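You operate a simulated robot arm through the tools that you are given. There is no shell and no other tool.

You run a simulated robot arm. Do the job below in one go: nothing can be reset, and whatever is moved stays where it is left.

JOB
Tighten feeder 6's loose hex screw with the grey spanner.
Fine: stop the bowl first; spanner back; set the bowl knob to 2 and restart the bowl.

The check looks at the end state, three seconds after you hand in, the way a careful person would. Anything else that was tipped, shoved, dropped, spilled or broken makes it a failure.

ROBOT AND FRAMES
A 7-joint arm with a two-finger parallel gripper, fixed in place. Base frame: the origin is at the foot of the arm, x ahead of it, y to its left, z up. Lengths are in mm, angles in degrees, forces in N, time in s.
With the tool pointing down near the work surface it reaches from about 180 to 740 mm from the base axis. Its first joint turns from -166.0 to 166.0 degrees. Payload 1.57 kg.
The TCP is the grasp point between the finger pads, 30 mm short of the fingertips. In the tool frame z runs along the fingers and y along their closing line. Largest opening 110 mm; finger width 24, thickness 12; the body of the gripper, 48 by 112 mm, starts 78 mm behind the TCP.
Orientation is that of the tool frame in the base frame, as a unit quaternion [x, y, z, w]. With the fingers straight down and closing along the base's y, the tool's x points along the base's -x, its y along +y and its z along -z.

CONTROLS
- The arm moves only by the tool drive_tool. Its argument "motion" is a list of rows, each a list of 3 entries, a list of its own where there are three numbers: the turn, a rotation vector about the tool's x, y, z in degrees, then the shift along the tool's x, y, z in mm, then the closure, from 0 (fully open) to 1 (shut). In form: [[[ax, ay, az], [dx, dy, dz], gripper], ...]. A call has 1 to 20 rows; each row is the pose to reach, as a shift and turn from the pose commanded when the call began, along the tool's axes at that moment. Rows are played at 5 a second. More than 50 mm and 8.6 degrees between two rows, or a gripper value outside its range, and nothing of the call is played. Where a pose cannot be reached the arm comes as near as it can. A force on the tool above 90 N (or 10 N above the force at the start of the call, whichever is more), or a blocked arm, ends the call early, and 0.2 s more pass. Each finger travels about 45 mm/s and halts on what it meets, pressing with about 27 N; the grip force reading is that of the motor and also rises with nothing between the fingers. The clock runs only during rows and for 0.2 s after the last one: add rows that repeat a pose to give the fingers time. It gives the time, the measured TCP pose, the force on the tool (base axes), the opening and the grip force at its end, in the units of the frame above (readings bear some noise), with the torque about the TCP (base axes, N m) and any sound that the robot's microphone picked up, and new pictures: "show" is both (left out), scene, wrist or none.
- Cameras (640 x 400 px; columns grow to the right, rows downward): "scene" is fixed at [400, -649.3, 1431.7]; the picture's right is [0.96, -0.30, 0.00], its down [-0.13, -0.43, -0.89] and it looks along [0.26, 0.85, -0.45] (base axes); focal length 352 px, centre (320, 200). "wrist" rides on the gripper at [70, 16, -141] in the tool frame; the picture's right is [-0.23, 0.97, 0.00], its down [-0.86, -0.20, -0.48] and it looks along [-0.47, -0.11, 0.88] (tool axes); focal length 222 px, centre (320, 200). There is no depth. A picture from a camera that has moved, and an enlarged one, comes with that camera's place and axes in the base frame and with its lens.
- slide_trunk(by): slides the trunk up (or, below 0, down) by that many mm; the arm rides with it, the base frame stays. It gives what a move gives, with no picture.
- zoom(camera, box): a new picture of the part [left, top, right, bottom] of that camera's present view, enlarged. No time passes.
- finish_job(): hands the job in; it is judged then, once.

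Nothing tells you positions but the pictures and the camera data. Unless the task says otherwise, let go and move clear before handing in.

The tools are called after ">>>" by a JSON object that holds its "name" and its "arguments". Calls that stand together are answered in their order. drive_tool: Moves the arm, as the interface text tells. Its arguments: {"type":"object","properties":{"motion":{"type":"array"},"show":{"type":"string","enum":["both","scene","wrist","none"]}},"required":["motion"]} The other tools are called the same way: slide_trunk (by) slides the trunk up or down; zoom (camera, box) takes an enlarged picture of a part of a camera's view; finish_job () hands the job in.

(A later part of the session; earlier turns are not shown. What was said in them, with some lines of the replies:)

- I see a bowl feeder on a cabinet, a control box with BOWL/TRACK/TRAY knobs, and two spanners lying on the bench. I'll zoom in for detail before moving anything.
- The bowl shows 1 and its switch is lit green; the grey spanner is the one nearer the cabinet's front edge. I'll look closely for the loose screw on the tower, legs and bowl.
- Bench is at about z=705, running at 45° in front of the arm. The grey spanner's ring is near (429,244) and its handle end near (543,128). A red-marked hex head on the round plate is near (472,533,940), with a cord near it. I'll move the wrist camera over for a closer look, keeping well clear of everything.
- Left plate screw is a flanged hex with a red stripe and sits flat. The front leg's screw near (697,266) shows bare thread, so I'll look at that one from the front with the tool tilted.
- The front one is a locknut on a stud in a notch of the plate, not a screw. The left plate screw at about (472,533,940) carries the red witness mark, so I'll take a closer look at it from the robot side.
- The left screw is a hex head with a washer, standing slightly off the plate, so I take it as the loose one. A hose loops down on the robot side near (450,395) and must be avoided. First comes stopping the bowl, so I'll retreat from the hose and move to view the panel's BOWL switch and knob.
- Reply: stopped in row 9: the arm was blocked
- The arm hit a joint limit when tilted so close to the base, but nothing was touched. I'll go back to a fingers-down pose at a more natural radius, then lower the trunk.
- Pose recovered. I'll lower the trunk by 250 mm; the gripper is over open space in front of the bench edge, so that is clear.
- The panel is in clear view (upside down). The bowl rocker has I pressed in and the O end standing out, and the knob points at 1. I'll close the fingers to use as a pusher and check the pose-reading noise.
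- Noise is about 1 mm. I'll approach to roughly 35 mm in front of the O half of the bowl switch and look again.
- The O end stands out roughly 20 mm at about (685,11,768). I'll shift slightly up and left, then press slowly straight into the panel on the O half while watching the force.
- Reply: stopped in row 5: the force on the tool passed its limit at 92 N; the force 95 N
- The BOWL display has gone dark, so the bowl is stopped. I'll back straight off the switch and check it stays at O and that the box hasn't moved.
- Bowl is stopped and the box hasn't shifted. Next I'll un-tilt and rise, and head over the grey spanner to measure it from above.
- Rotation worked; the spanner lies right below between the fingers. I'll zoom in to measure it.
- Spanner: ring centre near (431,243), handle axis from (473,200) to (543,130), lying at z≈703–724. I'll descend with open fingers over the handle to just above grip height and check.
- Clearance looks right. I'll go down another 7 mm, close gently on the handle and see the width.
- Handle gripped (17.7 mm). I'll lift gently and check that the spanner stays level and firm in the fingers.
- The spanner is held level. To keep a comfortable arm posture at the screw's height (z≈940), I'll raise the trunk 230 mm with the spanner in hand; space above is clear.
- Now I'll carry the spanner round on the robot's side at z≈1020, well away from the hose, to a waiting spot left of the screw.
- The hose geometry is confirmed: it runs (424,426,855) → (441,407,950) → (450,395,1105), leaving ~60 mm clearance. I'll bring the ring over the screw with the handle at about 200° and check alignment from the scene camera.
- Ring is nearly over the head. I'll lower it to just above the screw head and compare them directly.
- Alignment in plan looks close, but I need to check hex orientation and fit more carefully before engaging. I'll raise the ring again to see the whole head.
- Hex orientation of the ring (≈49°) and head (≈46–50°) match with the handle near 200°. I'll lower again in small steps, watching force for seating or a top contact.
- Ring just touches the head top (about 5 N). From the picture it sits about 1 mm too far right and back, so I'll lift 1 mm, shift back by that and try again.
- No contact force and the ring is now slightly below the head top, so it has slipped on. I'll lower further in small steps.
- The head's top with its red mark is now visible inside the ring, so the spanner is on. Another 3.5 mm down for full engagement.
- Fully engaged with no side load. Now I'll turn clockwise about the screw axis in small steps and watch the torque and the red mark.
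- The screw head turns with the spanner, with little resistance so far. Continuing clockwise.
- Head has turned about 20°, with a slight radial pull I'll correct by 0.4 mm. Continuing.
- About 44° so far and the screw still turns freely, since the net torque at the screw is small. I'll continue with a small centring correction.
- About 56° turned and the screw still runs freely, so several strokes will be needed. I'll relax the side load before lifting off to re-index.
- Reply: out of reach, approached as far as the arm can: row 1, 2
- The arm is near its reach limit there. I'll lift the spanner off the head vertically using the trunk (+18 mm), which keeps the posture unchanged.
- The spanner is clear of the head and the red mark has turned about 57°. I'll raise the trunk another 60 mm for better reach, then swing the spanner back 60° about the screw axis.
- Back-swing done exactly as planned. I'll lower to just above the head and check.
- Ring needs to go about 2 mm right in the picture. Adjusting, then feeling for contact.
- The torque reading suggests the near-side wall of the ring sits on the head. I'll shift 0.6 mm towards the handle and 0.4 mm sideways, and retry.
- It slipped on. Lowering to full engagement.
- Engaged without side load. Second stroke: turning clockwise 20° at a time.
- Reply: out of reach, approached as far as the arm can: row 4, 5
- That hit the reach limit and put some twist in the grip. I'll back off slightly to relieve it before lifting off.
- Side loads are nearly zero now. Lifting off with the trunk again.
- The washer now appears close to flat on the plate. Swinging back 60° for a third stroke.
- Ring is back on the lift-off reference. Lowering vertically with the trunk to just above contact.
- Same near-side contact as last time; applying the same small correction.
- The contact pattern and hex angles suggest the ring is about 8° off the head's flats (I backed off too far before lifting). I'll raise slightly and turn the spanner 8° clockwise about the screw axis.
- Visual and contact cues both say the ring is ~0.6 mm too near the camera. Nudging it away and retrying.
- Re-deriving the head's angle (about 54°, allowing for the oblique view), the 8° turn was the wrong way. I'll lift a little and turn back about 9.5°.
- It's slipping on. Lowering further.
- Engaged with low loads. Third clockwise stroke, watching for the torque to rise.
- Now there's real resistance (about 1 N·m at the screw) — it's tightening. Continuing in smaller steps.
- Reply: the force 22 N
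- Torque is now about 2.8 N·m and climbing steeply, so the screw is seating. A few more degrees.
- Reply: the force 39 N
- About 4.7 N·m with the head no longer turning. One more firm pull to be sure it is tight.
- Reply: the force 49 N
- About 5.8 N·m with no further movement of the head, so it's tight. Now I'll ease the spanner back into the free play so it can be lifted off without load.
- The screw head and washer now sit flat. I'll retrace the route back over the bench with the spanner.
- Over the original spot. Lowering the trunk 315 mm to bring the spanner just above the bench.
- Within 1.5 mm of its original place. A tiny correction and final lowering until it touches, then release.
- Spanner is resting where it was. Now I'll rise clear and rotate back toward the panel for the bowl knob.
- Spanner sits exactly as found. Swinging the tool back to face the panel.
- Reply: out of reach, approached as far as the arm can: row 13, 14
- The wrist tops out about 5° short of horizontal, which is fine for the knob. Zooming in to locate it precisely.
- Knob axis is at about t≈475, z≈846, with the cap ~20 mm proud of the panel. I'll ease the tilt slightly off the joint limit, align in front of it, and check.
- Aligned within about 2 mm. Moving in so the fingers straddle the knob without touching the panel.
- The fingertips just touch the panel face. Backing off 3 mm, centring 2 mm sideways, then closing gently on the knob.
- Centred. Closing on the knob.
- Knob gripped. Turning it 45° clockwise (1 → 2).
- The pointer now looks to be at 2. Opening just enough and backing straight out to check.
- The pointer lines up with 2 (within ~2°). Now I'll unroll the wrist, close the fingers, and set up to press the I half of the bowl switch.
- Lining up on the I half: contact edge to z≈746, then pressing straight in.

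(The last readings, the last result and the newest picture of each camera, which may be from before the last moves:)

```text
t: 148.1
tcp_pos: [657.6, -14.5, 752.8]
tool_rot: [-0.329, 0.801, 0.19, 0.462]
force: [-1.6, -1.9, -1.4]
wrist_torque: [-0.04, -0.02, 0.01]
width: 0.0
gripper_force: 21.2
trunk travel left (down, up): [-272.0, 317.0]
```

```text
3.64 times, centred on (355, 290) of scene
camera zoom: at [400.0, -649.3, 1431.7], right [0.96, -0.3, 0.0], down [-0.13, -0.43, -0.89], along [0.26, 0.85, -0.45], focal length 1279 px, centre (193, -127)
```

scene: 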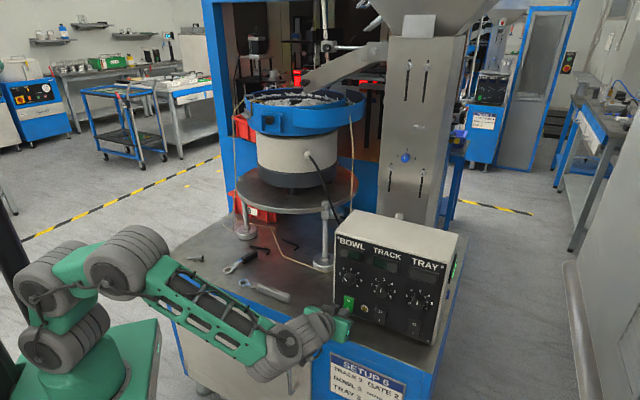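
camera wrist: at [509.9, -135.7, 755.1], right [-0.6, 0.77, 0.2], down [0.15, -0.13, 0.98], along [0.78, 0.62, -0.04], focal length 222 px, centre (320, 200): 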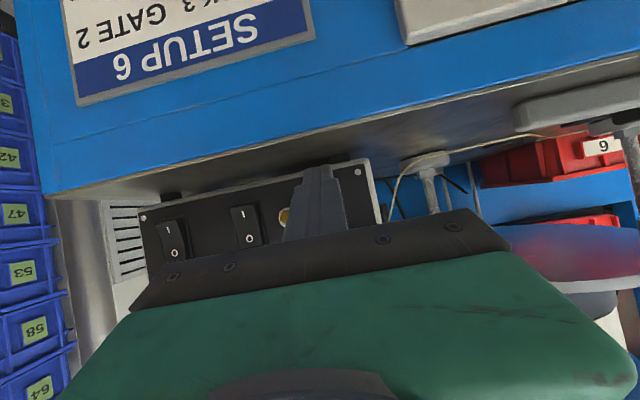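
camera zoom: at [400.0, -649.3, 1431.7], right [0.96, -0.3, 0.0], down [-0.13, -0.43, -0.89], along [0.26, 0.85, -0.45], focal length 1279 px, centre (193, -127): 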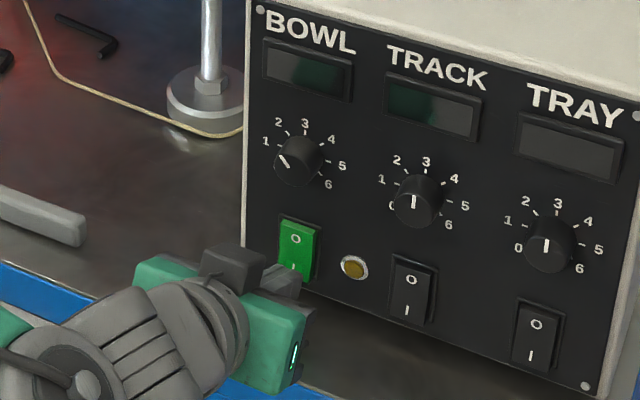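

Light contact. Pressing in further, 2 mm at a time.

>>> {"name": "drive_tool", "arguments": {"motion": [[[0, 0, 0], [-1, 0, 1.7], 1], [[0, 0, 0], [-2, 0, 3.5], 1], [[0, 0, 0], [-2, 0, 3.5], 1]], "show": "none"}}

>>> {"name": "zoom", "arguments": {"camera": "scene", "box": [310, 235, 400, 345]}}

```text
t: 148.9
tcp_pos: [658.9, -14.0, 754.1]
tool_rot: [-0.327, 0.801, 0.189, 0.463]
force: [-19.8, -12.5, 4.1]
wrist_torque: [0.03, 0.05, 0.22]
width: 0.0
gripper_force: 21.9
trunk travel left (down, up): [-272.0, 317.0]
```

```text
3.64 times, centred on (355, 290) of scene
camera zoom: at [400.0, -649.3, 1431.7], right [0.96, -0.3, 0.0], down [-0.13, -0.43, -0.89], along [0.26, 0.85, -0.45], focal length 1279 px, centre (193, -127)
```

zoom: 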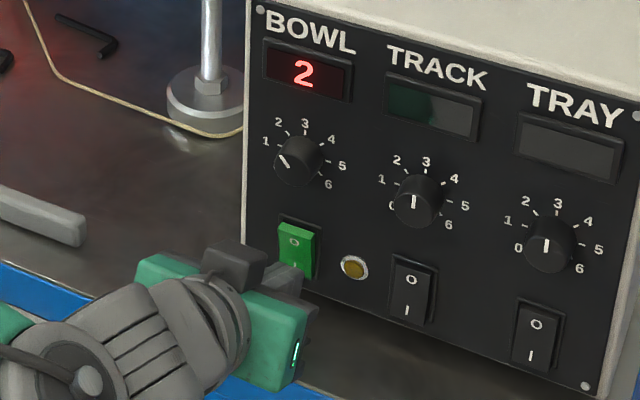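

The BOWL display is lit and shows 2. Backing off the switch and moving clear.

>>> {"name": "drive_tool", "arguments": {"motion": [[[0, 0, 0], [5, 0, -8.7], 1], [[0, 0, 0], [15, 0, -26], 1], [[0, 0, 0], [30, 0, -52], 1], [[0, 0, 0], [45, 0, -78], 1], [[0, 0, 0], [45, 0, -78], 1]], "show": "both"}}

>>> {"name": "zoom", "arguments": {"camera": "scene", "box": [310, 235, 400, 345]}}

>>> {"name": "zoom", "arguments": {"camera": "scene", "box": [225, 160, 265, 190]}}

>>> {"name": "zoom", "arguments": {"camera": "scene", "box": [160, 200, 352, 320]}}

```text
t: 150.1
tcp_pos: [597.0, -77.2, 753.2]
tool_rot: [-0.329, 0.801, 0.19, 0.462]
force: [-0.5, -0.4, 0.0]
wrist_torque: [-0.01, -0.04, 0.0]
width: 0.0
gripper_force: 21.4
trunk travel left (down, up): [-272.0, 317.0]
camera wrist: at [473.4, -175.7, 762.4], right [-0.6, 0.77, 0.2], down [0.15, -0.13, 0.98], along [0.78, 0.62, -0.04], focal length 222 px, centre (320, 200)
```

scene: 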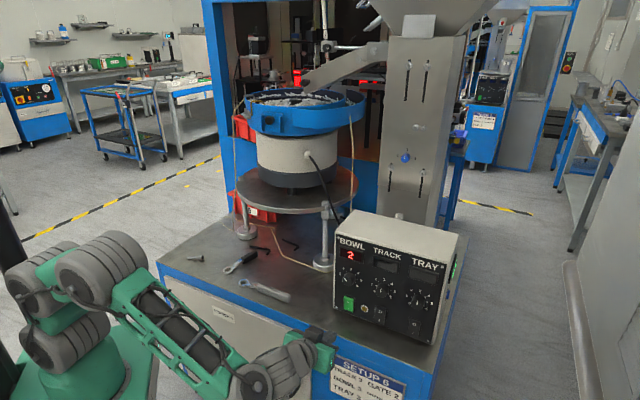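
wrist: 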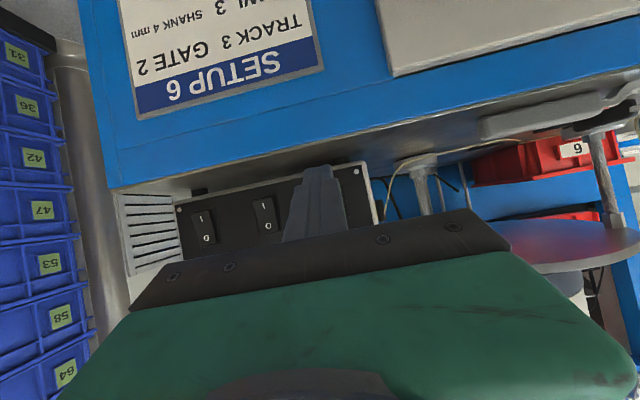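

```text
3.64 times, centred on (355, 290) of scene
camera zoom: at [400.0, -649.3, 1431.7], right [0.96, -0.3, 0.0], down [-0.13, -0.43, -0.89], along [0.26, 0.85, -0.45], focal length 1279 px, centre (193, -127)
```

zoom: 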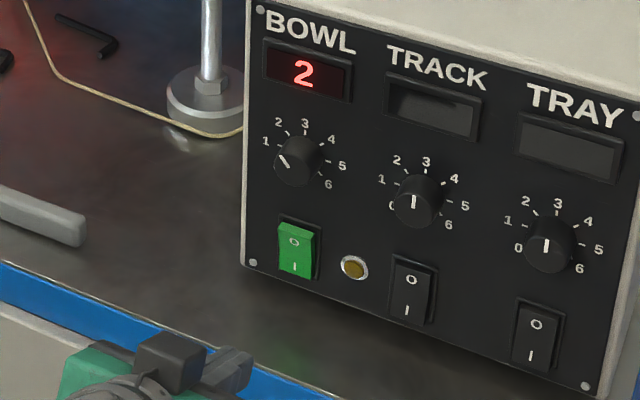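

```text
13.33 times, centred on (245, 175) of scene
camera zoom: at [400.0, -649.3, 1431.7], right [0.96, -0.3, 0.0], down [-0.13, -0.43, -0.89], along [0.26, 0.85, -0.45], focal length 4691 px, centre (1320, 533)
```

zoom: 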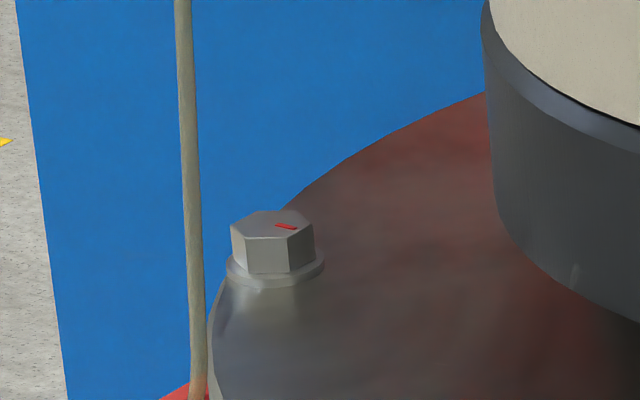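

```text
3.33 times, centred on (256, 260) of scene
camera zoom: at [400.0, -649.3, 1431.7], right [0.96, -0.3, 0.0], down [-0.13, -0.43, -0.89], along [0.26, 0.85, -0.45], focal length 1173 px, centre (533, 0)
```

zoom: 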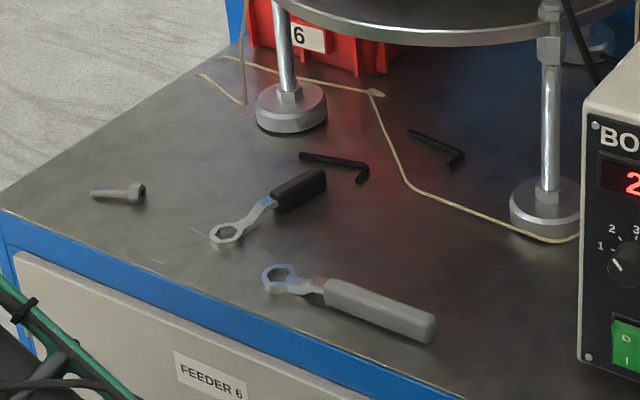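

The bowl is running at 2, the screw's washer sits flat on the plate, and the spanner, twine and other items are as they were. The arm is clear of everything, so I'm handing in.

>>> {"name": "finish_job", "arguments": {}}

```text
The job is handed in.
```

The job is handed in. Feeder 6's loose hex screw, the red-marked one on the left of the bowl plate, is tight and the bowl is running again at 2.

- **Bowl stopped first:** I pressed its switch to O, and the display went dark before I picked up the spanner.
- **Screw:** It turned roughly 125° in all, nearly all of it freely, then stopped. It held at about 5.8 N·m with no further movement, and its washer now sits flat on the plate.
- **Spanner:** The grey spanner is back where it lay, within about a millimetre as far as the pictures show.
- **Knob and restart:** The bowl knob points at 2, within a few degrees of the mark. After I pressed the switch to I, the display came on showing 2.

In the final pictures, the hose, the black spanner, the hex keys, the loose bolt and the control box were all where they started. I left the gate knob alone: it looked to be at 1, while the setup card says 2.
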